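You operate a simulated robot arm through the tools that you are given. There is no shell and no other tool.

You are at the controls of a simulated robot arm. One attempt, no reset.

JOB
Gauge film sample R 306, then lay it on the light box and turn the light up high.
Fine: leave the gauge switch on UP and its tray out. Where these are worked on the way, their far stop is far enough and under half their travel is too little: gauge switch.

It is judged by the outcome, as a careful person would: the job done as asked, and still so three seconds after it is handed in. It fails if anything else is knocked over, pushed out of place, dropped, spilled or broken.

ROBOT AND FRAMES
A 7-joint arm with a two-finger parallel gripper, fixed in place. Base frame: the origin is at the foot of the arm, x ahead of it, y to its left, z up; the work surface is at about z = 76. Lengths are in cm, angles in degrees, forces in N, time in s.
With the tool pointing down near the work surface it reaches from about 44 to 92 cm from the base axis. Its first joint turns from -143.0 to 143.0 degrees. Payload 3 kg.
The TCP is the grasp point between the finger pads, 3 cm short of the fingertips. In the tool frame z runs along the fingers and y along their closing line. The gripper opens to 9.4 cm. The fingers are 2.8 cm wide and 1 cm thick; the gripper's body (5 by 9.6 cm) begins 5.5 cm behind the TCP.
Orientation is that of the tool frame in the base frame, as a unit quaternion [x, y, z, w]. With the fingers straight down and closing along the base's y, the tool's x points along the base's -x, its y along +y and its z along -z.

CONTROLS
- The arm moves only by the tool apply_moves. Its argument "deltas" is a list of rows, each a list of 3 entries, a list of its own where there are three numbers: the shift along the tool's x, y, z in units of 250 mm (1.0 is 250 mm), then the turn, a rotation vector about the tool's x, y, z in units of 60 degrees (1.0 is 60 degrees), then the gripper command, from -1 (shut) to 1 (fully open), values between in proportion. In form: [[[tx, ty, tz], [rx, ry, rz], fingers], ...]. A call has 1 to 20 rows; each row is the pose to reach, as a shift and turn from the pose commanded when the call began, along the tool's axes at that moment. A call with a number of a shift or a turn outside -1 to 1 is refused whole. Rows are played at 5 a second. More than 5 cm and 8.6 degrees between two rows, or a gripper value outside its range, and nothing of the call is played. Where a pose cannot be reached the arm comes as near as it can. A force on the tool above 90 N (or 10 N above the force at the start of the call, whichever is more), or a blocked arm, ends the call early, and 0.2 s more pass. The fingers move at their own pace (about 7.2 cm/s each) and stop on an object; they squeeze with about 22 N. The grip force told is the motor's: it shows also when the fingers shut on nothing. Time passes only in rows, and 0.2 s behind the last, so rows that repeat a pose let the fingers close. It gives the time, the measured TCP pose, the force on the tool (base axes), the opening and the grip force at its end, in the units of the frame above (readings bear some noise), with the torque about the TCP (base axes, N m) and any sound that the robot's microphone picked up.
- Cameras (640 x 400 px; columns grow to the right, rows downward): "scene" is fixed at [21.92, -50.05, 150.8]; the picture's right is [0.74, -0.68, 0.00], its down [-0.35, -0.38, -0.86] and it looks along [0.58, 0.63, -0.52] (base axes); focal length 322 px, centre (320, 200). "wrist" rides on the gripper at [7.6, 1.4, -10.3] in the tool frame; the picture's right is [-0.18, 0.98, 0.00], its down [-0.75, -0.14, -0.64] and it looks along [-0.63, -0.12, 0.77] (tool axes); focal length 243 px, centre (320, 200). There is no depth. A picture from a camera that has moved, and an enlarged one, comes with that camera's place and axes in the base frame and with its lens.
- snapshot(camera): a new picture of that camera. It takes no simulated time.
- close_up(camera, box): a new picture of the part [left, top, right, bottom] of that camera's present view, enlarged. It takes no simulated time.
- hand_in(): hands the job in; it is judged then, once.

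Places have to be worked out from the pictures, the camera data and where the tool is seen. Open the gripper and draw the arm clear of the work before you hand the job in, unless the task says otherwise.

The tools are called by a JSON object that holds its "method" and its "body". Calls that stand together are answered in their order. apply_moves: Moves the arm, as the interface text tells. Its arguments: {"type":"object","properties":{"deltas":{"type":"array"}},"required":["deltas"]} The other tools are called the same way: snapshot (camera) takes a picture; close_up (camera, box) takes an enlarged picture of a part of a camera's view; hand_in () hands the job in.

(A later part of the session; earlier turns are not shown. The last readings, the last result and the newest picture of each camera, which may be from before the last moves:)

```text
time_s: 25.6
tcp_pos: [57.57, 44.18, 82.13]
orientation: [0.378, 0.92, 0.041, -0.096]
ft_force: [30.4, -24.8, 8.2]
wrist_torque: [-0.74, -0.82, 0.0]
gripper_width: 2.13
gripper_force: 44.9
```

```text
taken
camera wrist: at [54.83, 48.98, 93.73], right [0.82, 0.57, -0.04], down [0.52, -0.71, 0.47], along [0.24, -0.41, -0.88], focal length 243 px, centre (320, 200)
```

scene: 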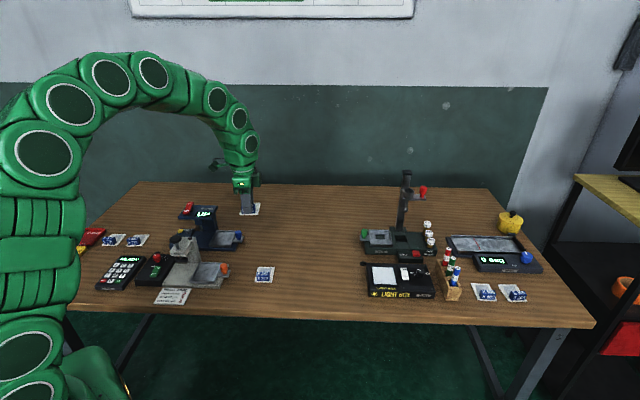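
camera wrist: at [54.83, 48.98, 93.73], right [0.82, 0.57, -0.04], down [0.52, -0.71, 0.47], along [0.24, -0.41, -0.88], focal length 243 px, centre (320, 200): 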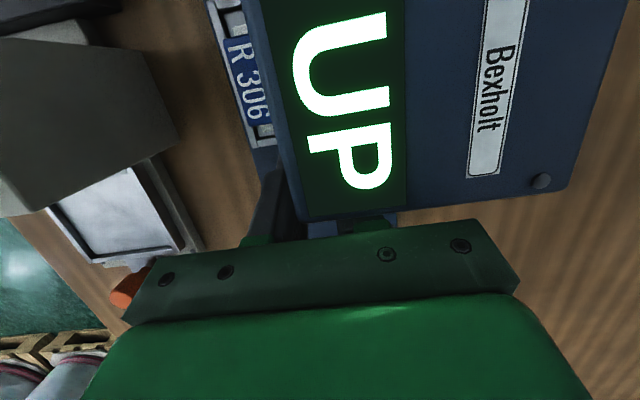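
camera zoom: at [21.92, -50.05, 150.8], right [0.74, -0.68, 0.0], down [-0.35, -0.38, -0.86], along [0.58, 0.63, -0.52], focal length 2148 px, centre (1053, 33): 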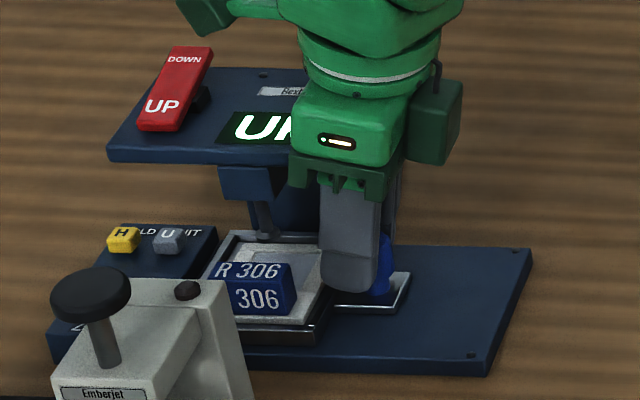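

A 39 N push-back along the slide direction means the inner stop is reached (the knob slipped a little in the fingers). I open, back out to the right to stay clear of the head, then rise.

{"method": "apply_moves", "body": {"deltas": [[[0, 0, 0], [0, 0, 0], -0.4], [[0, 0, 0], [0, 0, 0], -0.25], [[0, 0, 0], [0, 0, 0], -0.2], [[-0.04, 0, -0.0085], [0, 0, 0], -0.2], [[-0.1, 0, -0.0213], [0, 0, 0], -0.2], [[-0.16, 0, -0.034], [0, 0, 0], -0.2], [[-0.1956, 0, -0.0416], [0, 0, 0], -0.2], [[-0.175, 0, -0.14], [0, 0, 0], -0.2], [[-0.15, 0, -0.25], [0, 0, 0], -0.2], [[-0.129, 0, -0.355], [0, 0, 0], -0.2], [[-0.129, 0, -0.355], [0, 0, 0], -0.2]]}}

{"method": "close_up", "body": {"camera": "scene", "box": [170, 195, 250, 255]}}

{"method": "snapshot", "body": {"camera": "wrist"}}

```text
time_s: 28.0
tcp_pos: [61.16, 40.67, 90.08]
orientation: [0.378, 0.92, 0.039, -0.097]
ft_force: [-0.2, -0.7, 0.4]
wrist_torque: [0.03, 0.03, -0.01]
gripper_width: 3.73
gripper_force: 0.1
```

```text
6.67 times, centred on (210, 225) of scene
camera zoom: at [21.92, -50.05, 150.8], right [0.74, -0.68, 0.0], down [-0.35, -0.38, -0.86], along [0.58, 0.63, -0.52], focal length 2148 px, centre (1053, 33)
```

zoom: 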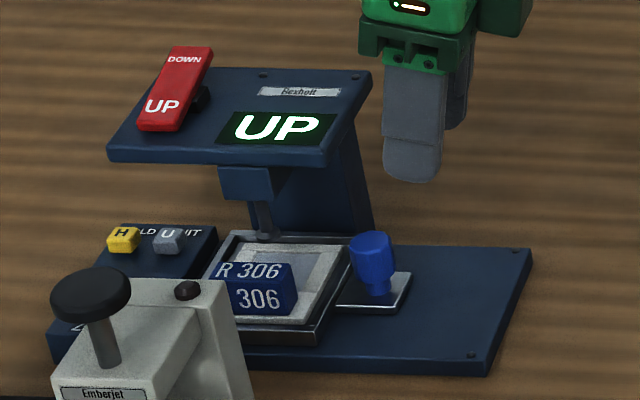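

```text
taken
camera wrist: at [58.31, 45.5, 101.66], right [0.82, 0.57, -0.04], down [0.52, -0.71, 0.47], along [0.24, -0.41, -0.88], focal length 243 px, centre (320, 200)
```

wrist: 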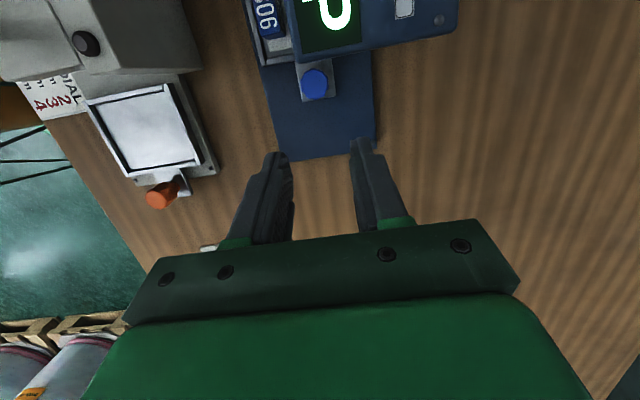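

The tray is in, under the plunger. Now I close the fingers, untilt and go above the far (DOWN) end of the red rocker, around (54.3, 55.05).

{"method": "apply_moves", "body": {"deltas": [[[0.025, 0, -0.116], [0, 0, 0], -0.6], [[0.049, 0, -0.2316], [0, 0, 0], -1], [[0.15, 0.037, -0.21], [0, -0.03, 0], -1], [[0.27, 0.081, -0.185], [0, -0.07, 0], -1], [[0.39, 0.125, -0.16], [0, -0.11, 0], -1], [[0.51, 0.17, -0.134], [0, -0.15, 0], -1], [[0.6, 0.203, -0.115], [0, -0.18, 0], -1], [[0.636, 0.2164, -0.107], [0, -0.2, 0], -1], [[0.636, 0.2164, -0.107], [0, -0.2, 0], -1], [[0.636, 0.2164, -0.107], [0, -0.2, 0], -1]]}}

{"method": "snapshot", "body": {"camera": "wrist"}}

{"method": "close_up", "body": {"camera": "scene", "box": [160, 170, 240, 230]}}

```text
time_s: 30.2
tcp_pos: [54.29, 55.15, 96.17]
orientation: [0.381, 0.925, 0.0, 0.001]
ft_force: [-1.1, 0.1, -0.4]
wrist_torque: [0.04, -0.02, -0.02]
gripper_width: 0.01
gripper_force: 22.4
```

```text
taken
camera wrist: at [49.88, 61.51, 106.26], right [0.82, 0.57, 0.0], down [0.44, -0.63, 0.64], along [0.37, -0.53, -0.77], focal length 243 px, centre (320, 200)
```

wrist: 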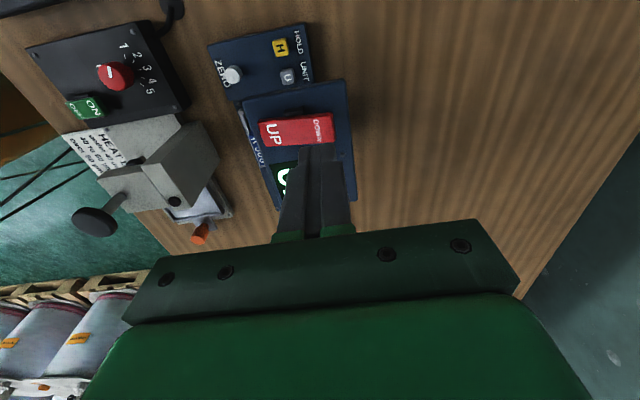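

```text
6.67 times, centred on (200, 200) of scene
camera zoom: at [21.92, -50.05, 150.8], right [0.74, -0.68, 0.0], down [-0.35, -0.38, -0.86], along [0.58, 0.63, -0.52], focal length 2148 px, centre (1120, 200)
```

zoom: 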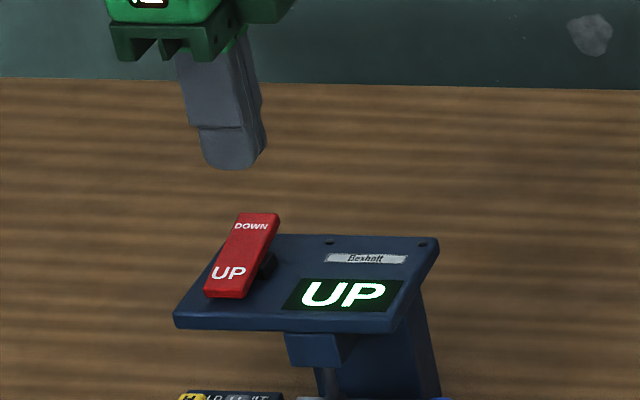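

I check the fingertips' alignment with the rocker from the wrist view.

{"method": "close_up", "body": {"camera": "wrist", "box": [220, 60, 380, 180]}}

```text
3.33 times, centred on (300, 120) of wrist
camera zoom: at [49.88, 61.51, 106.26], right [0.82, 0.57, 0.0], down [0.44, -0.63, 0.64], along [0.37, -0.53, -0.77], focal length 809 px, centre (387, 467)
```

zoom: 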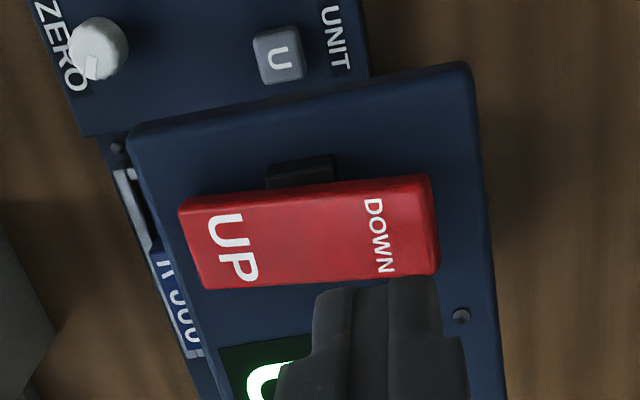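

The fingertips sit about 1.9 cm behind the rocker's pivot, over the DOWN end, well centred. I press down in steps.

{"method": "apply_moves", "body": {"deltas": [[[0, 0, 0.08], [0, 0, 0], -1], [[0, 0, 0.14], [0, 0, 0], -1], [[0, 0, 0.16], [0, 0, 0], -1], [[0, 0, 0.172], [0, 0, 0], -1], [[0, 0, 0.18], [0, 0, 0], -1], [[0, 0, 0.188], [0, 0, 0], -1]]}}

{"method": "close_up", "body": {"camera": "scene", "box": [165, 180, 245, 250]}}

```text
time_s: 31.6
tcp_pos: [54.4, 55.07, 91.45]
orientation: [0.381, 0.925, 0.002, 0.001]
ft_force: [-1.8, 1.9, 41.7]
wrist_torque: [-0.17, 0.36, -0.06]
gripper_width: 0.02
gripper_force: 22.3
```

```text
5.71 times, centred on (205, 215) of scene
camera zoom: at [21.92, -50.05, 150.8], right [0.74, -0.68, 0.0], down [-0.35, -0.38, -0.86], along [0.58, 0.63, -0.52], focal length 1841 px, centre (977, 114)
```

zoom: 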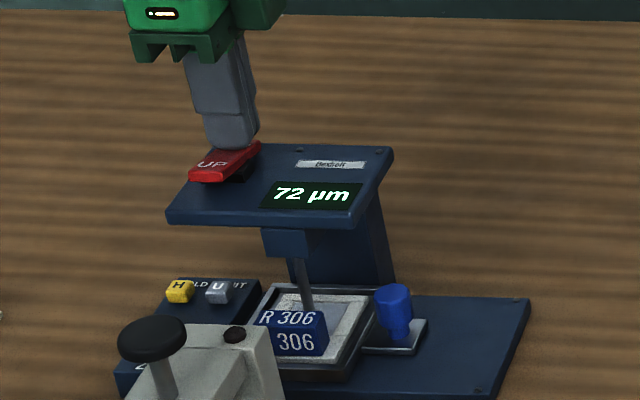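

The gauge reads 72 µm with the plunger down, and the rocker is at its stop (42 N). I lift off and confirm the reading holds.

{"method": "apply_moves", "body": {"deltas": [[[0, 0, 0], [0, 0, 0], -1], [[0, 0, -0.05], [0, 0, 0], -1], [[0, 0, -0.15], [0, 0, 0], -1], [[0, 0, -0.2], [0, 0, 0], -1], [[0, 0, -0.2], [0, 0, 0], -1]]}}

{"method": "close_up", "body": {"camera": "scene", "box": [165, 180, 245, 250]}}

{"method": "close_up", "body": {"camera": "wrist", "box": [220, 60, 380, 180]}}

```text
time_s: 32.8
tcp_pos: [54.31, 54.98, 96.28]
orientation: [0.381, 0.925, -0.001, 0.0]
ft_force: [0.7, 0.0, -0.3]
wrist_torque: [0.0, 0.02, 0.01]
gripper_width: 0.01
gripper_force: 22.4
```

```text
5.71 times, centred on (205, 215) of scene
camera zoom: at [21.92, -50.05, 150.8], right [0.74, -0.68, 0.0], down [-0.35, -0.38, -0.86], along [0.58, 0.63, -0.52], focal length 1841 px, centre (977, 114)
```

zoom: 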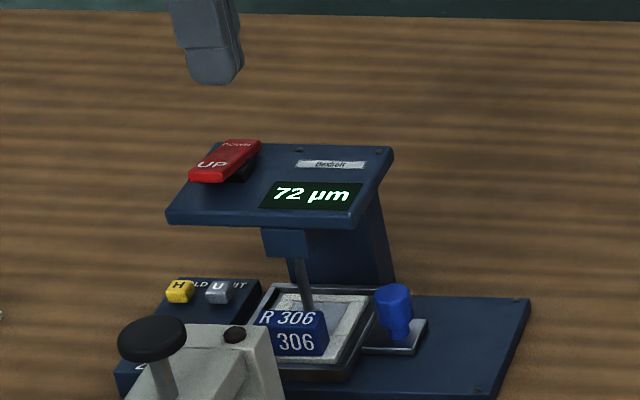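

```text
3.33 times, centred on (300, 120) of wrist
camera zoom: at [49.82, 61.46, 106.53], right [0.82, 0.57, 0.0], down [0.44, -0.63, 0.64], along [0.37, -0.53, -0.77], focal length 809 px, centre (387, 467)
```

zoom: 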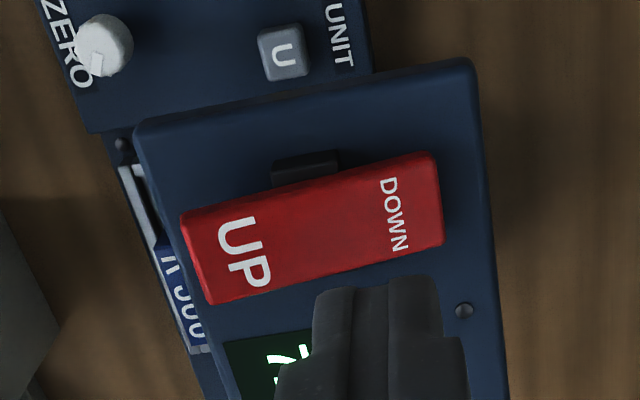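

72 µm is latched. Now I flip the switch back by pressing the raised near (UP) end, 3.85 cm closer.

{"method": "apply_moves", "body": {"deltas": [[[0.003, -0.08, 0], [0, 0, 0], -1], [[0.003, -0.152, 0], [0, 0, 0], -1], [[0.003, -0.152, 0.08], [0, 0, 0], -1], [[0.003, -0.152, 0.14], [0, 0, 0], -1], [[0.003, -0.152, 0.165], [0, 0, 0], -1], [[0.003, -0.152, 0.177], [0, 0, 0], -1], [[0.003, -0.152, 0.185], [0, 0, 0], -1], [[0.003, -0.152, 0.192], [0, 0, 0], -1]]}}

{"method": "close_up", "body": {"camera": "scene", "box": [165, 180, 245, 250]}}

```text
time_s: 34.6
tcp_pos: [51.62, 52.5, 91.6]
orientation: [0.381, 0.925, 0.0, 0.0]
ft_force: [-1.5, -1.3, 4.5]
wrist_torque: [-0.04, 0.01, -0.01]
gripper_width: 0.0
gripper_force: 22.5
```

```text
5.71 times, centred on (205, 215) of scene
camera zoom: at [21.92, -50.05, 150.8], right [0.74, -0.68, 0.0], down [-0.35, -0.38, -0.86], along [0.58, 0.63, -0.52], focal length 1841 px, centre (977, 114)
```

zoom: 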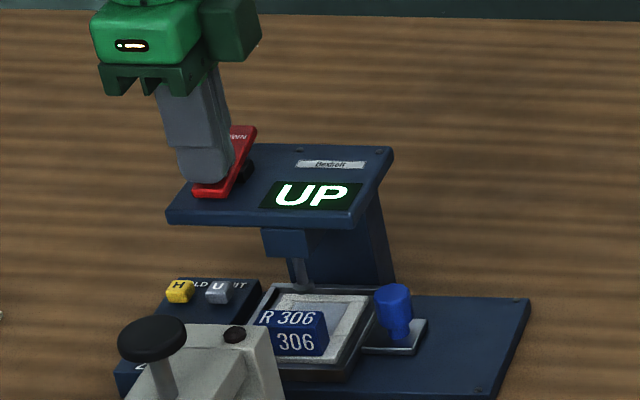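

The display shows UP again and the plunger lifted; I press slightly further to be sure it sits at its stop, then lift.

{"method": "apply_moves", "body": {"deltas": [[[0, 0, 0.004], [0, 0, 0], -1], [[0, 0, 0.008], [0, 0, 0], -1]]}}

{"method": "apply_moves", "body": {"deltas": [[[0, 0, -0.05], [0, 0, 0], -1], [[0, 0, -0.15], [0, 0, 0], -1], [[0, 0, -0.25], [0, 0, 0], -1], [[0, 0, -0.25], [0, 0, 0], -1]]}}

{"method": "close_up", "body": {"camera": "scene", "box": [165, 190, 255, 255]}}

{"method": "snapshot", "body": {"camera": "wrist"}}

```text
time_s: 35.2
tcp_pos: [51.47, 52.41, 91.45]
orientation: [0.381, 0.925, 0.001, 0.0]
ft_force: [-11.4, -10.0, 36.5]
wrist_torque: [-0.08, 0.06, 0.03]
gripper_width: 0.01
gripper_force: 22.1
```

```text
time_s: 36.2
tcp_pos: [51.59, 52.5, 97.58]
orientation: [0.379, 0.925, 0.0, 0.001]
ft_force: [-0.9, -0.1, 0.0]
wrist_torque: [0.02, -0.03, 0.02]
gripper_width: 0.0
gripper_force: 22.0
```

```text
6.15 times, centred on (210, 222) of scene
camera zoom: at [21.92, -50.05, 150.8], right [0.74, -0.68, 0.0], down [-0.35, -0.38, -0.86], along [0.58, 0.63, -0.52], focal length 1983 px, centre (997, 62)
```

zoom: 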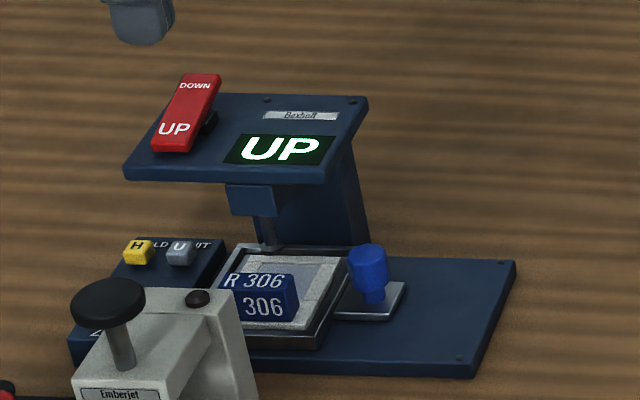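

```text
taken
camera wrist: at [47.07, 58.82, 107.81], right [0.82, 0.57, 0.0], down [0.44, -0.63, 0.64], along [0.37, -0.53, -0.77], focal length 243 px, centre (320, 200)
```

wrist: 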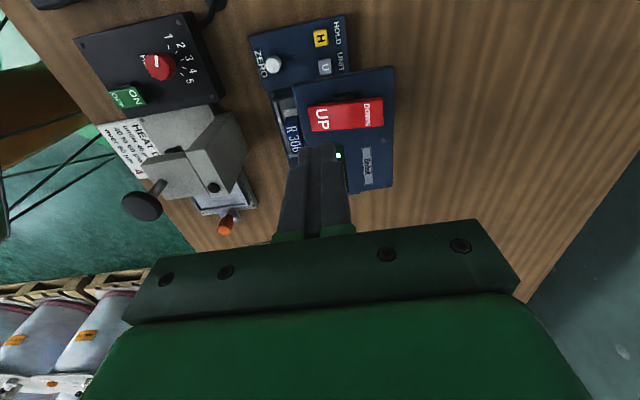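

Gauging is done and the switch is at UP. To pull the tray out I go back right of the knob, tilt again by 12° and open the fingers.

{"method": "apply_moves", "body": {"deltas": [[[-0.15, -0.016, 0], [0, 0.04, 0], -1], [[-0.31, -0.033, 0], [0, 0.08, 0], -0.6], [[-0.47, -0.05, 0], [0, 0.12, 0], -0.2], [[-0.6, -0.064, 0.05], [0, 0.17, 0], -0.1], [[-0.628, -0.067, 0.15], [0, 0.2, 0], -0.1], [[-0.628, -0.067, 0.223], [0, 0.2, 0], -0.1], [[-0.628, -0.067, 0.223], [0, 0.2, 0], -0.1]]}}

{"method": "snapshot", "body": {"camera": "wrist"}}

```text
time_s: 37.8
tcp_pos: [61.63, 40.3, 91.8]
orientation: [0.378, 0.92, 0.04, -0.096]
ft_force: [-1.2, 0.1, -0.4]
wrist_torque: [0.02, 0.0, 0.03]
gripper_width: 4.22
gripper_force: 0.0
```

```text
taken
camera wrist: at [58.8, 45.0, 103.52], right [0.82, 0.57, -0.04], down [0.52, -0.71, 0.47], along [0.24, -0.41, -0.88], focal length 243 px, centre (320, 200)
```

wrist: 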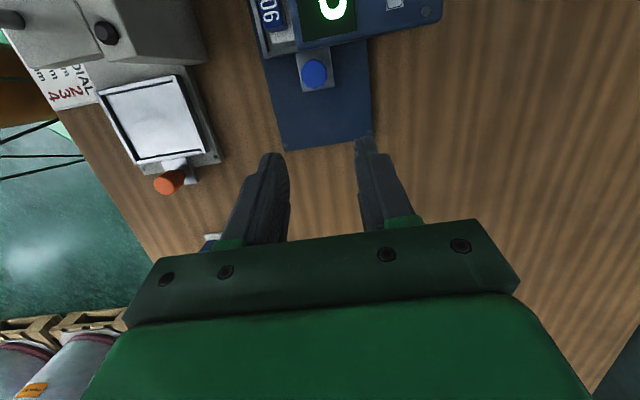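

Knob is at about e1 10.4 (5.25 cm to the left of the TCP), centred between the fingers. I descend, slide in around the knob and close.

{"method": "apply_moves", "body": {"deltas": [[[-0.03, 0, 0.14], [0, 0, 0], -0.1], [[-0.06, 0, 0.28], [0, 0, 0], -0.1], [[-0.0815, 0, 0.3834], [0, 0, 0], -0.1], [[-0.0415, 0, 0.392], [0, 0, 0], -0.1], [[0.02, 0, 0.405], [0, 0, 0], -0.1], [[0.08, 0, 0.4178], [0, 0, 0], -0.1], [[0.1063, 0, 0.4233], [0, 0, 0], -0.1], [[0.1063, 0, 0.4233], [0, 0, 0], -0.1], [[0.1063, 0, 0.4233], [0, 0, 0], -0.5], [[0.1063, 0, 0.4233], [0, 0, 0], -1], [[0.1063, 0, 0.4233], [0, 0, 0], -1], [[0.1063, 0, 0.4233], [0, 0, 0], -1]]}}

{"method": "snapshot", "body": {"camera": "wrist"}}

{"method": "close_up", "body": {"camera": "scene", "box": [170, 195, 250, 255]}}

```text
time_s: 40.4
tcp_pos: [58.16, 43.7, 82.24]
orientation: [0.378, 0.92, 0.042, -0.096]
ft_force: [19.4, 19.5, -6.4]
wrist_torque: [0.63, -0.55, -0.1]
gripper_width: 2.11
gripper_force: 44.8
```

```text
taken
camera wrist: at [55.3, 48.47, 93.79], right [0.82, 0.57, -0.04], down [0.52, -0.71, 0.47], along [0.24, -0.4, -0.88], focal length 243 px, centre (320, 200)
```

wrist: 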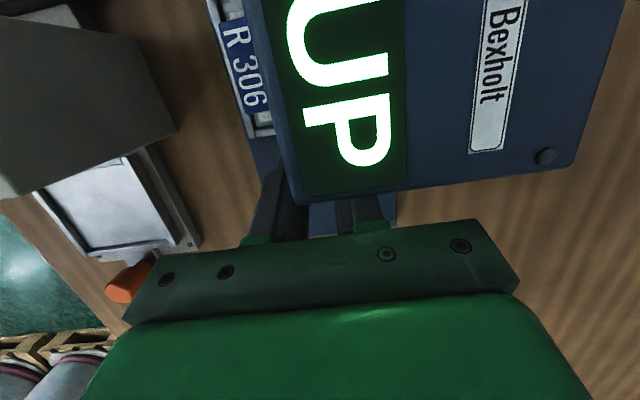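

```text
6.67 times, centred on (210, 225) of scene
camera zoom: at [21.92, -50.05, 150.8], right [0.74, -0.68, 0.0], down [-0.35, -0.38, -0.86], along [0.58, 0.63, -0.52], focal length 2148 px, centre (1053, 33)
```

zoom: 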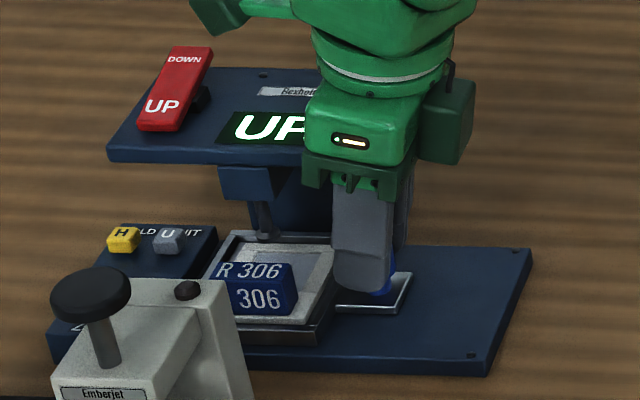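

The knob is gripped. I pull the tray back out along the slide, about 7.2 cm.

{"method": "apply_moves", "body": {"deltas": [[[0.0, 0.004, 0.0], [0, 0, 0], -1], [[-0.02, 0.004, -0.0042], [0, 0, 0], -1], [[-0.06, 0.0035, -0.0128], [0, 0, 0], -1], [[-0.1, 0.003, -0.0213], [0, 0, 0], -1], [[-0.14, 0.0025, -0.0298], [0, 0, 0], -1], [[-0.18, 0.002, -0.0383], [0, 0, 0], -1], [[-0.22, 0.002, -0.0468], [0, 0, 0], -1], [[-0.25, 0.002, -0.0532], [0, 0, 0], -1], [[-0.275, 0.0015, -0.0585], [0, 0, 0], -1], [[-0.282, 0.0015, -0.06], [0, 0, 0], -1], [[-0.282, 0.0015, -0.06], [0, 0, 0], -1]]}}

{"method": "close_up", "body": {"camera": "scene", "box": [170, 195, 260, 255]}}

```text
time_s: 42.8
tcp_pos: [63.29, 38.51, 82.22]
orientation: [0.378, 0.92, 0.04, -0.097]
ft_force: [6.6, 7.6, 10.5]
wrist_torque: [0.39, -0.04, -0.02]
gripper_width: 2.08
gripper_force: 44.5
```

```text
6.67 times, centred on (215, 225) of scene
camera zoom: at [21.92, -50.05, 150.8], right [0.74, -0.68, 0.0], down [-0.35, -0.38, -0.86], along [0.58, 0.63, -0.52], focal length 2148 px, centre (1020, 33)
```

zoom: 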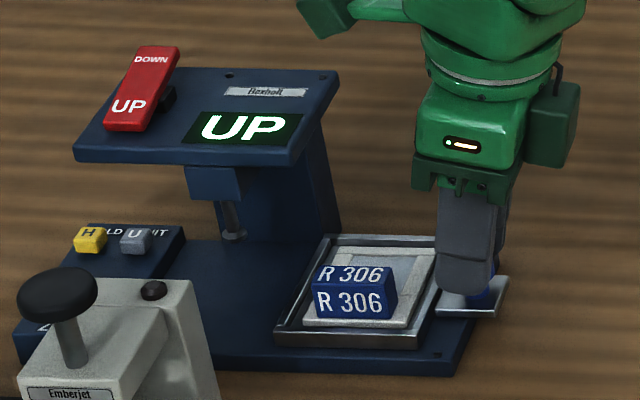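

The tray is out to within a few mm. I pull another 0.3 cm to the outer stop, then release.

{"method": "apply_moves", "body": {"deltas": [[[-0.005, 0, -0.001], [0, 0, 0], -1], [[-0.01, 0, -0.002], [0, 0, 0], -1], [[-0.014, 0, -0.003], [0, 0, 0], -1]]}}

```text
time_s: 43.6
tcp_pos: [63.49, 38.25, 82.13]
orientation: [0.377, 0.92, 0.04, -0.098]
ft_force: [-2.3, 16.7, 8.0]
wrist_torque: [0.23, -0.22, -0.01]
gripper_width: 2.09
gripper_force: 45.0
```

The outer stop is felt (about 13 N). I open and rise straight up, then untilt.

{"method": "apply_moves", "body": {"deltas": [[[0, 0, 0], [0, 0, 0], -0.5], [[0, 0, 0], [0, 0, 0], -0.1], [[0, 0, 0], [0, 0, 0], -0.1], [[0.016, 0, -0.075], [0, 0, 0], -0.1], [[0.045, 0, -0.21], [0, 0, 0], -0.1], [[0.083, 0, -0.391], [0, -0.06, 0], -0.1], [[0.083, 0, -0.391], [0, -0.13, 0], -0.1], [[0.083, 0, -0.391], [0, -0.2, 0], -0.1], [[0.083, 0, -0.391], [0, -0.2, 0], -0.1]]}}

{"method": "snapshot", "body": {"camera": "wrist"}}

{"method": "close_up", "body": {"camera": "scene", "box": [205, 222, 255, 252]}}

```text
time_s: 45.6
tcp_pos: [63.54, 38.33, 92.23]
orientation: [0.38, 0.925, 0.0, 0.001]
ft_force: [-0.4, 0.3, -0.1]
wrist_torque: [-0.01, -0.02, -0.01]
gripper_width: 4.23
gripper_force: 0.1
```

```text
taken
camera wrist: at [59.06, 44.7, 102.47], right [0.82, 0.57, 0.0], down [0.44, -0.63, 0.64], along [0.37, -0.53, -0.77], focal length 243 px, centre (320, 200)
```

wrist: 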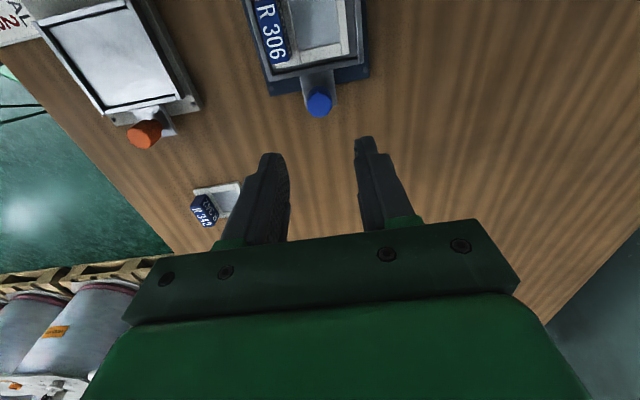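

```text
12.80 times, centred on (230, 237) of scene
camera zoom: at [21.92, -50.05, 150.8], right [0.74, -0.68, 0.0], down [-0.35, -0.38, -0.86], along [0.58, 0.63, -0.52], focal length 4124 px, centre (1472, -274)
```

zoom: 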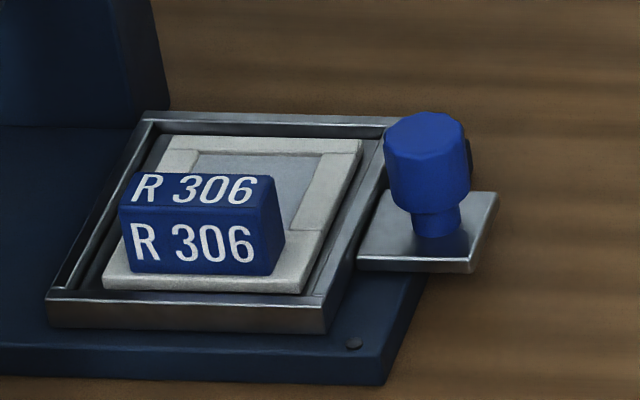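

Tray and sample are exactly where they were. I return to the pose where I released the block, (57.5, 40.9), go down and grip it again.

{"method": "apply_moves", "body": {"deltas": [[[0.08, -0.032, 0], [0, 0, 0], -0.1], [[0.17, -0.067, 0], [0, 0, 0], -0.1], [[0.245, -0.097, 0], [0, 0, 0], -0.1], [[0.245, -0.097, 0.1], [0, 0, 0], -0.1], [[0.245, -0.097, 0.2], [0, 0, 0], -0.1], [[0.245, -0.097, 0.28], [0, 0, 0], -0.1], [[0.245, -0.097, 0.32], [0, 0, 0], -0.1], [[0.245, -0.097, 0.32], [0, 0, 0], -0.1]]}}

{"method": "snapshot", "body": {"camera": "wrist"}}

{"method": "close_up", "body": {"camera": "scene", "box": [190, 195, 260, 252]}}

```text
time_s: 47.4
tcp_pos: [57.46, 40.79, 84.23]
orientation: [0.381, 0.925, 0.0, 0.0]
ft_force: [-1.1, -0.4, -0.2]
wrist_torque: [0.01, 0.01, -0.01]
gripper_width: 4.24
gripper_force: 0.0
```

```text
taken
camera wrist: at [53.01, 47.29, 94.44], right [0.82, 0.57, 0.0], down [0.44, -0.63, 0.64], along [0.37, -0.53, -0.77], focal length 243 px, centre (320, 200)
```

wrist: 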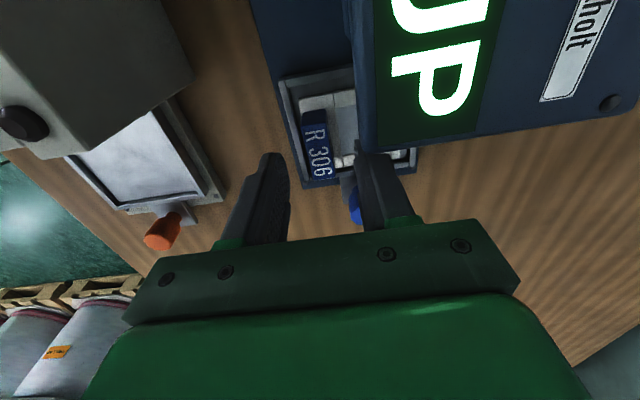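

```text
7.02 times, centred on (225, 224) of scene
camera zoom: at [21.92, -50.05, 150.8], right [0.74, -0.68, 0.0], down [-0.35, -0.38, -0.86], along [0.58, 0.63, -0.52], focal length 2261 px, centre (987, 35)
```

zoom: 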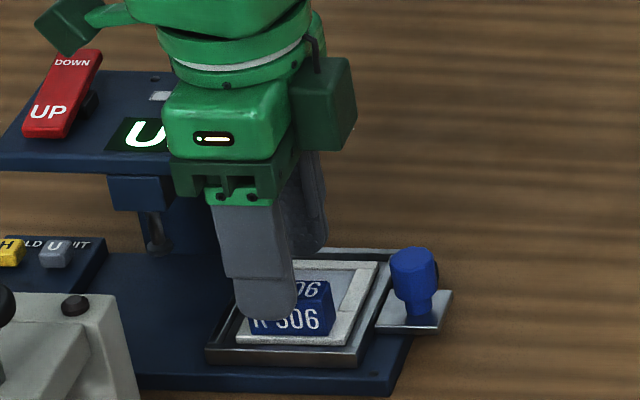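

Fingers straddle the block. I go down 2.5 cm and close.

{"method": "apply_moves", "body": {"deltas": [[[-0.004, 0.003, 0.05], [0, 0, 0], -0.1], [[-0.004, 0.003, 0.09], [0, 0, 0], -0.1], [[-0.004, 0.003, 0.1], [0, 0, 0], -0.1], [[-0.004, 0.003, 0.1], [0, 0, 0], -0.4], [[-0.004, 0.003, 0.1], [0, 0, 0], -1], [[-0.004, 0.003, 0.1], [0, 0, 0], -1], [[-0.004, 0.003, 0.1], [0, 0, 0], -1], [[-0.004, 0.003, 0.1], [0, 0, 0], -1]]}}

{"method": "close_up", "body": {"camera": "scene", "box": [190, 195, 260, 252]}}

{"method": "snapshot", "body": {"camera": "wrist"}}

```text
time_s: 49.2
tcp_pos: [57.65, 40.8, 81.61]
orientation: [0.381, 0.925, 0.0, 0.0]
ft_force: [0.2, -0.2, 0.2]
wrist_torque: [0.01, -0.04, 0.04]
gripper_width: 1.51
gripper_force: 22.1
```

```text
7.02 times, centred on (225, 224) of scene
camera zoom: at [21.92, -50.05, 150.8], right [0.74, -0.68, 0.0], down [-0.35, -0.38, -0.86], along [0.58, 0.63, -0.52], focal length 2261 px, centre (987, 35)
```

zoom: 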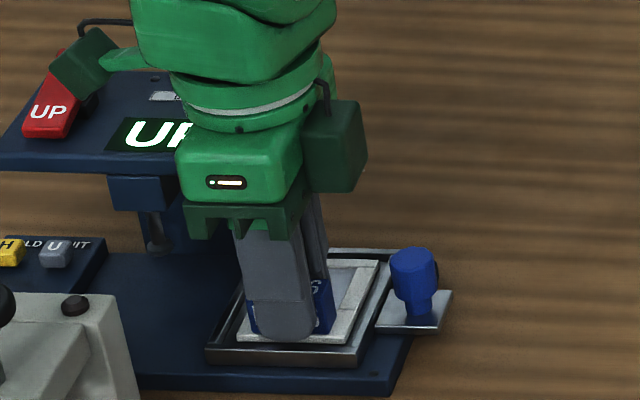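

```text
taken
camera wrist: at [53.16, 47.28, 91.93], right [0.82, 0.57, 0.0], down [0.44, -0.63, 0.64], along [0.37, -0.53, -0.77], focal length 243 px, centre (320, 200)
```

wrist: 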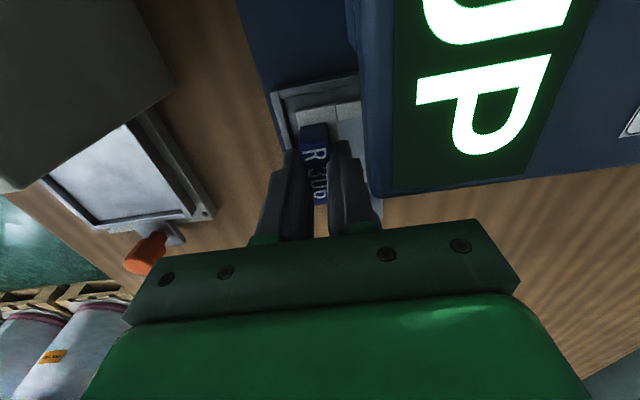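

Block gripped again (1.51 cm). I lift 2 cm, slide 1.5 cm right to clear the head, then rise to z 100.

{"method": "apply_moves", "body": {"deltas": [[[0, 0, -0.02], [0, 0, 0], -1], [[0, 0, -0.05], [0, 0, 0], -1], [[0, 0, -0.08], [0, 0, 0], -1], [[-0.03, 0, -0.09], [0, 0, 0], -1], [[-0.065, 0, -0.1], [0, 0, 0], -1], [[-0.065, 0, -0.2], [0, 0, 0], -1], [[-0.065, 0, -0.34], [0, 0, 0], -1], [[-0.065, 0, -0.48], [0, 0, 0], -1], [[-0.065, 0, -0.62], [0, 0, 0], -1], [[-0.065, 0, -0.72], [0, 0, 0], -1], [[-0.065, 0, -0.74], [0, 0, 0], -1]]}}

{"method": "snapshot", "body": {"camera": "wrist"}}

{"method": "snapshot", "body": {"camera": "scene"}}

```text
time_s: 51.6
tcp_pos: [58.68, 39.8, 100.36]
orientation: [0.381, 0.925, 0.0, 0.001]
ft_force: [0.1, -0.6, -0.1]
wrist_torque: [0.0, -0.04, 0.02]
gripper_width: 1.46
gripper_force: 21.8
```

```text
taken
camera wrist: at [54.27, 46.19, 110.51], right [0.82, 0.57, 0.0], down [0.44, -0.63, 0.64], along [0.37, -0.53, -0.77], focal length 243 px, centre (320, 200)
```

wrist: 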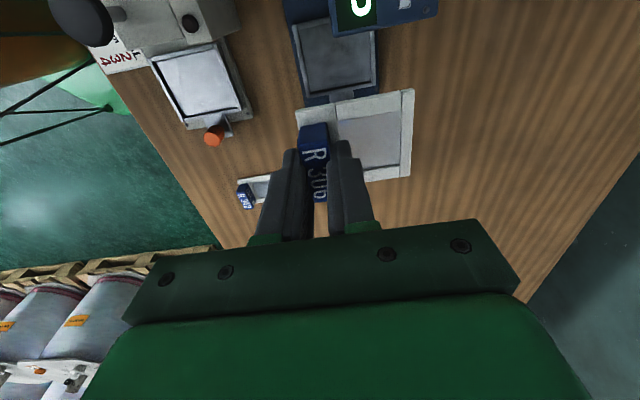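

```text
taken
```

scene: 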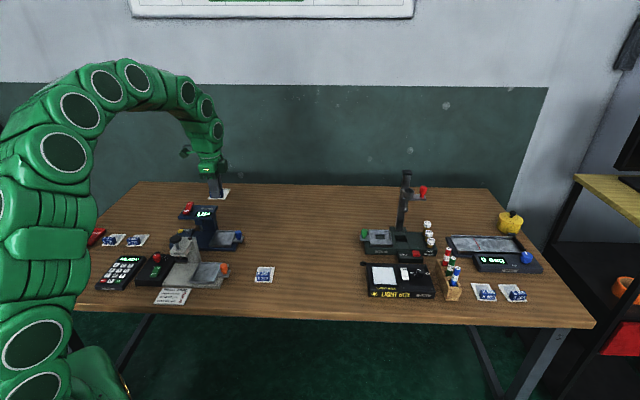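

The sample is held cleanly above the tray. The light panel is centred near (86.6, -9.35), so I carry the sample there at z 100 in stages.

{"method": "apply_moves", "body": {"deltas": [[[-0.06, -0.02, 0], [0, 0, 0], -1], [[-0.17, -0.056, 0], [0, 0, 0], -1], [[-0.31, -0.102, 0], [0, 0, 0], -1], [[-0.46, -0.151, 0], [0, 0, 0], -1], [[-0.61, -0.2, 0], [0, 0, 0], -1], [[-0.76, -0.25, 0], [0, 0, 0], -1], [[-0.88, -0.29, 0], [0, 0, 0], -1], [[-0.96, -0.316, 0], [0, 0, 0], -1], [[-1.0, -0.329, 0], [0, 0, 0], -1]]}}

{"method": "apply_moves", "body": {"deltas": [[[-0.06, -0.02, 0], [0, 0, 0], -1], [[-0.17, -0.056, 0], [0, 0, 0], -1], [[-0.31, -0.102, 0], [0, 0, 0], -1], [[-0.46, -0.151, 0], [0, 0, 0], -1], [[-0.61, -0.2, 0], [0, 0, 0], -1], [[-0.76, -0.25, 0], [0, 0, 0], -1], [[-0.88, -0.29, 0], [0, 0, 0], -1], [[-0.96, -0.316, 0], [0, 0, 0], -1], [[-1.0, -0.329, 0], [0, 0, 0], -1], [[-1.0, -0.329, 0], [0, 0, 0], -1]]}}

{"method": "snapshot", "body": {"camera": "wrist"}}

{"method": "snapshot", "body": {"camera": "scene"}}

```text
time_s: 53.6
tcp_pos: [70.93, 16.28, 100.29]
orientation: [0.379, 0.925, 0.001, 0.0]
ft_force: [0.2, -0.6, -1.6]
wrist_torque: [-0.01, 0.0, -0.01]
gripper_width: 1.48
gripper_force: 21.8
```

```text
time_s: 55.8
tcp_pos: [82.81, -7.08, 100.3]
orientation: [0.38, 0.925, 0.0, 0.0]
ft_force: [-0.1, -0.1, -0.5]
wrist_torque: [-0.01, 0.02, 0.02]
gripper_width: 1.52
gripper_force: 22.1
```

```text
taken
camera wrist: at [78.34, -0.69, 110.48], right [0.82, 0.57, 0.0], down [0.44, -0.63, 0.64], along [0.37, -0.53, -0.77], focal length 243 px, centre (320, 200)
```

wrist: 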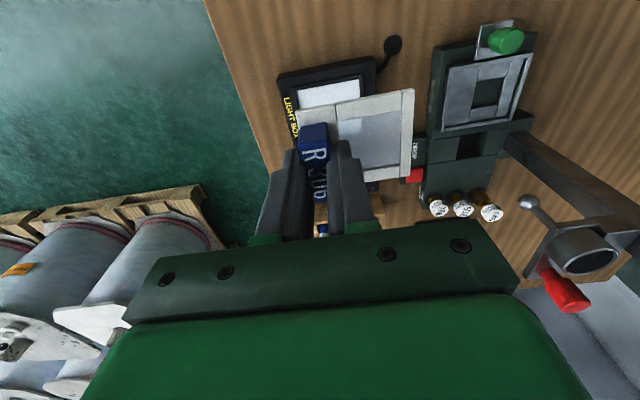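

```text
taken
```

scene: 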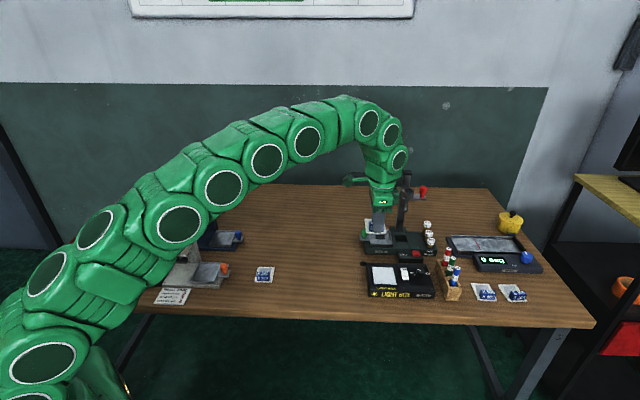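

The sample is over the light box. I zoom in to get the panel's edges and orientation from here.

{"method": "close_up", "body": {"camera": "wrist", "box": [260, 30, 440, 150]}}

{"method": "close_up", "body": {"camera": "scene", "box": [355, 250, 445, 305]}}

```text
3.33 times, centred on (350, 90) of wrist
camera zoom: at [78.34, -0.69, 110.48], right [0.82, 0.57, 0.0], down [0.44, -0.63, 0.64], along [0.37, -0.53, -0.77], focal length 809 px, centre (220, 567)
```

zoom: 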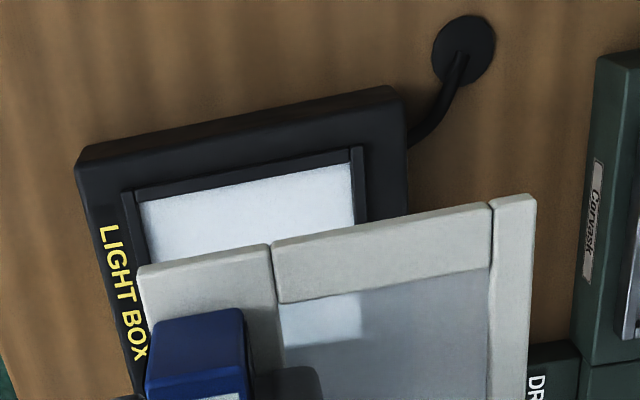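

```text
7.11 times, centred on (400, 278) of scene
camera zoom: at [21.92, -50.05, 150.8], right [0.74, -0.68, 0.0], down [-0.35, -0.38, -0.86], along [0.58, 0.63, -0.52], focal length 2291 px, centre (-249, -351)
```

zoom: 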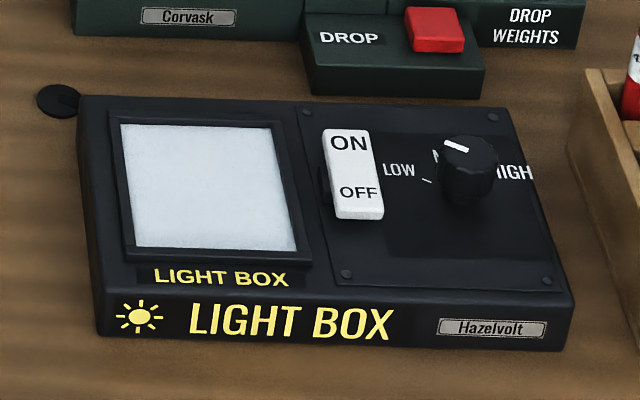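

Panel left edge fits e2 = 45°, centre about (86.45, -9.4), surface z ≈ 78.5. I move over it and come down to z 86 for a check.

{"method": "apply_moves", "body": {"deltas": [[[-0.08, -0.028, 0.0], [0, 0, 0.003], -1], [[-0.174, -0.06, 0.05], [0, 0, 0.0067], -1], [[-0.174, -0.06, 0.17], [0, 0, 0.0067], -1], [[-0.174, -0.06, 0.3], [0, 0, 0.0067], -1], [[-0.174, -0.06, 0.43], [0, 0, 0.0067], -1], [[-0.174, -0.06, 0.53], [0, 0, 0.0067], -1], [[-0.174, -0.06, 0.572], [0, 0, 0.0067], -1], [[-0.174, -0.06, 0.572], [0, 0, 0.0067], -1]]}}

{"method": "close_up", "body": {"camera": "wrist", "box": [240, 20, 460, 200]}}

{"method": "close_up", "body": {"camera": "scene", "box": [350, 235, 450, 305]}}

```text
time_s: 57.6
tcp_pos: [84.68, -11.18, 85.92]
orientation: [0.384, 0.924, 0.0, 0.0]
ft_force: [0.3, 0.5, -0.1]
wrist_torque: [-0.01, 0.0, -0.03]
gripper_width: 1.45
gripper_force: 22.0
```

```text
2.22 times, centred on (350, 110) of wrist
camera zoom: at [80.35, -4.77, 96.16], right [0.83, 0.56, 0.0], down [0.43, -0.63, 0.64], along [0.36, -0.53, -0.77], focal length 539 px, centre (253, 400)
```

zoom: 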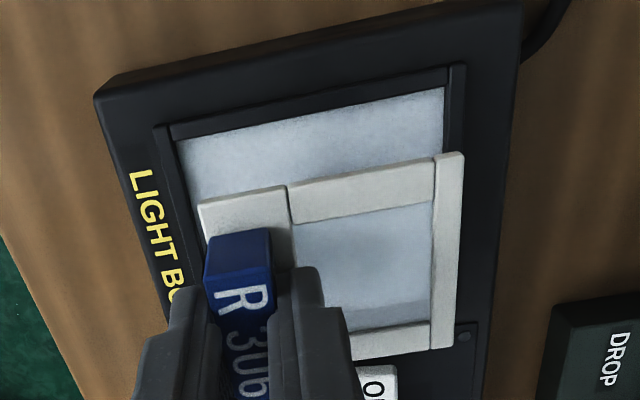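

```text
5.71 times, centred on (400, 270) of scene
camera zoom: at [21.92, -50.05, 150.8], right [0.74, -0.68, 0.0], down [-0.35, -0.38, -0.86], along [0.58, 0.63, -0.52], focal length 1841 px, centre (-137, -200)
```

zoom: 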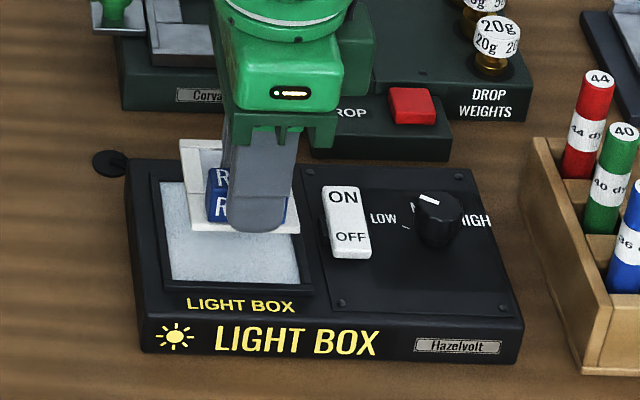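

The frame is aligned over the panel (within ~0.2 cm). I lower it carefully to just about contact.

{"method": "apply_moves", "body": {"deltas": [[[0, -0.004, 0.04], [0, 0, 0], -1], [[0, -0.004, 0.08], [0, 0, 0], -1], [[0, -0.004, 0.105], [0, 0, 0], -1], [[0, -0.004, 0.12], [0, 0, 0], -1], [[0, -0.004, 0.127], [0, 0, 0], -1], [[0, -0.004, 0.127], [0, 0, 0], -1]]}}

{"method": "close_up", "body": {"camera": "wrist", "box": [240, 20, 460, 200]}}

{"method": "close_up", "body": {"camera": "scene", "box": [360, 250, 420, 300]}}

```text
time_s: 59.0
tcp_pos: [84.7, -11.42, 82.76]
orientation: [0.384, 0.923, 0.001, 0.001]
ft_force: [-1.6, -0.8, 11.7]
wrist_torque: [0.15, 0.11, 0.03]
gripper_width: 1.5
gripper_force: 21.8
```

```text
2.22 times, centred on (350, 110) of wrist
camera zoom: at [80.32, -4.85, 92.99], right [0.83, 0.56, 0.0], down [0.43, -0.63, 0.64], along [0.36, -0.53, -0.77], focal length 539 px, centre (253, 400)
```

zoom: 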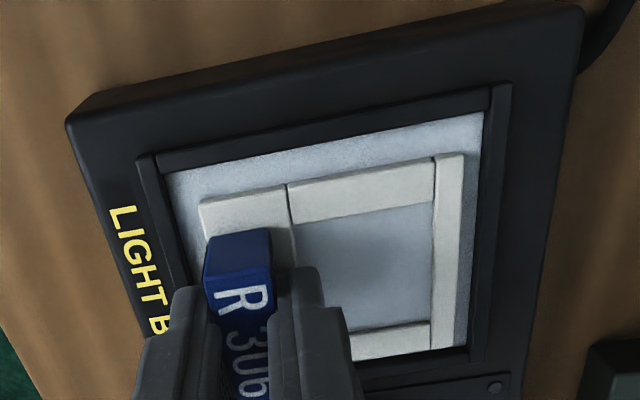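

```text
8.00 times, centred on (390, 275) of scene
camera zoom: at [21.92, -50.05, 150.8], right [0.74, -0.68, 0.0], down [-0.35, -0.38, -0.86], along [0.58, 0.63, -0.52], focal length 2578 px, centre (-240, -400)
```

zoom: 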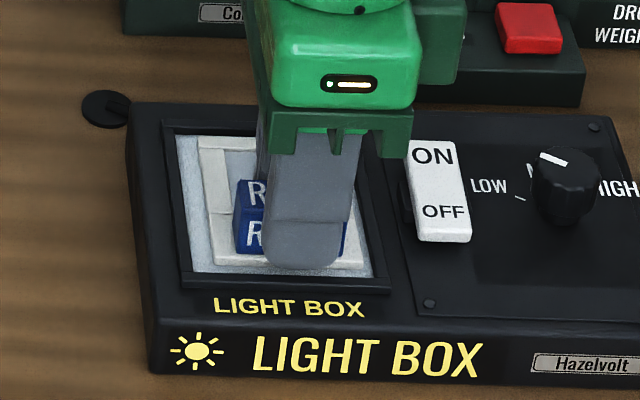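

The sample touches the panel (12 N) but lies close to the right bezel. I lift 0.4 cm, shift 0.35 cm left and set it down again.

{"method": "apply_moves", "body": {"deltas": [[[0, 0, -0.016], [0, 0, 0], -1], [[0.007, 0.0, -0.018], [0, 0, 0], -1], [[0.014, 0.0, -0.018], [0, 0, 0], -1], [[0.014, 0.0, -0.006], [0, 0, 0], -1], [[0.014, 0.0, 0.0], [0, 0, 0], -1], [[0.014, 0.0, 0.001], [0, 0, 0], -1]]}}

{"method": "close_up", "body": {"camera": "wrist", "box": [240, 20, 460, 200]}}

{"method": "close_up", "body": {"camera": "scene", "box": [360, 250, 420, 300]}}

```text
time_s: 60.4
tcp_pos: [84.53, -11.06, 82.9]
orientation: [0.383, 0.924, 0.0, 0.0]
ft_force: [-0.9, -0.2, 7.5]
wrist_torque: [0.04, 0.01, -0.04]
gripper_width: 1.5
gripper_force: 22.0
```

```text
2.22 times, centred on (350, 110) of wrist
camera zoom: at [80.08, -4.63, 92.99], right [0.83, 0.56, 0.0], down [0.43, -0.63, 0.64], along [0.36, -0.53, -0.77], focal length 539 px, centre (253, 400)
```

zoom: 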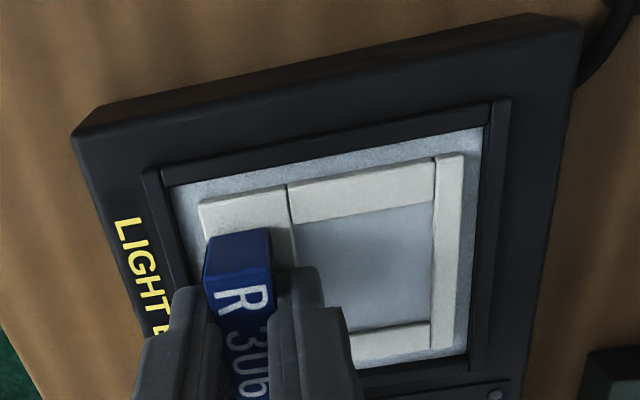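

```text
8.00 times, centred on (390, 275) of scene
camera zoom: at [21.92, -50.05, 150.8], right [0.74, -0.68, 0.0], down [-0.35, -0.38, -0.86], along [0.58, 0.63, -0.52], focal length 2578 px, centre (-240, -400)
```

zoom: 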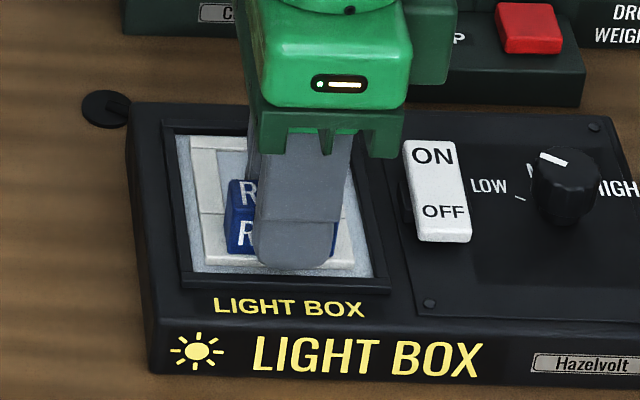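

Now the sample is centred on the panel, resting on it (7.5 N). I release and rise.

{"method": "apply_moves", "body": {"deltas": [[[0, 0, -0.002], [0, 0, 0], -0.6], [[0, 0, -0.002], [0, 0, 0], -0.2], [[0, 0, -0.002], [0, 0, 0], -0.1], [[0, 0, -0.002], [0, 0, 0], -0.1], [[0, 0, -0.03], [0, 0, 0], -0.1], [[0, 0, -0.12], [0, 0, 0], -0.1], [[0, 0, -0.26], [0, 0, 0], -0.1], [[0, 0, -0.42], [0, 0, 0], -0.1], [[0, 0, -0.58], [0, 0, 0], -0.1], [[0, 0, -0.64], [0, 0, 0], -0.1]]}}

{"method": "snapshot", "body": {"camera": "wrist"}}

{"method": "close_up", "body": {"camera": "scene", "box": [360, 250, 440, 305]}}

```text
time_s: 62.6
tcp_pos: [84.39, -10.93, 98.79]
orientation: [0.383, 0.924, 0.0, 0.0]
ft_force: [-0.6, 0.4, 0.8]
wrist_torque: [-0.02, 0.02, -0.02]
gripper_width: 4.2
gripper_force: 0.0
```

```text
taken
camera wrist: at [80.05, -4.54, 109.01], right [0.83, 0.56, 0.0], down [0.43, -0.63, 0.64], along [0.36, -0.53, -0.77], focal length 243 px, centre (320, 200)
```

wrist: 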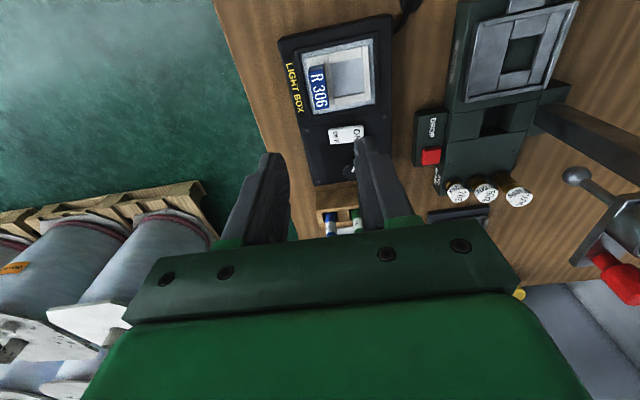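

```text
7.27 times, centred on (400, 278) of scene
camera zoom: at [21.92, -50.05, 150.8], right [0.74, -0.68, 0.0], down [-0.35, -0.38, -0.86], along [0.58, 0.63, -0.52], focal length 2343 px, centre (-262, -364)
```

zoom: 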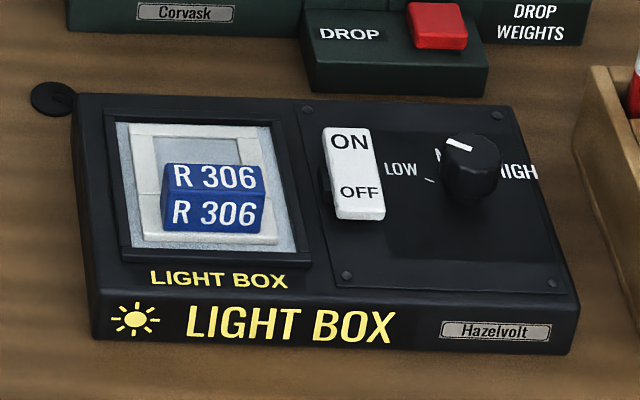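

The sample lies well on the panel; the light appears off. I look closely at the rocker and knob from the wrist.

{"method": "close_up", "body": {"camera": "wrist", "box": [270, 90, 410, 200]}}

{"method": "close_up", "body": {"camera": "scene", "box": [395, 258, 435, 288]}}

```text
3.64 times, centred on (340, 145) of wrist
camera zoom: at [80.05, -4.54, 109.01], right [0.83, 0.56, 0.0], down [0.43, -0.63, 0.64], along [0.36, -0.53, -0.77], focal length 882 px, centre (247, 400)
```

zoom: 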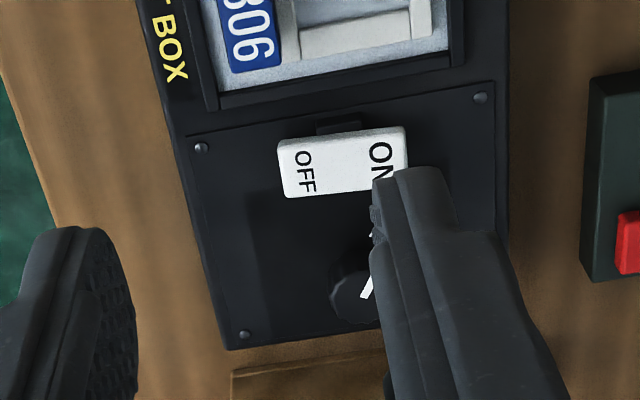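

```text
13.33 times, centred on (415, 273) of scene
camera zoom: at [21.92, -50.05, 150.8], right [0.74, -0.68, 0.0], down [-0.35, -0.38, -0.86], along [0.58, 0.63, -0.52], focal length 4296 px, centre (-947, -773)
```

zoom: 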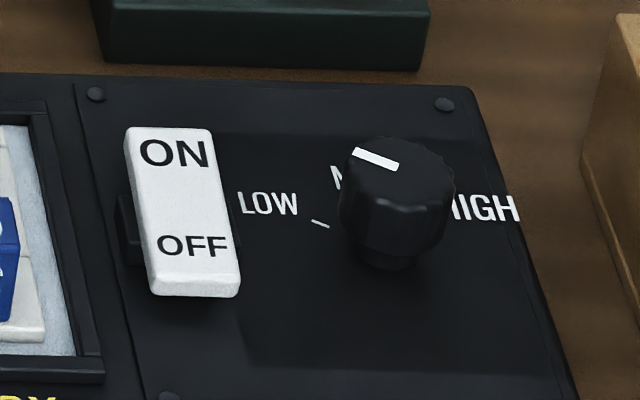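

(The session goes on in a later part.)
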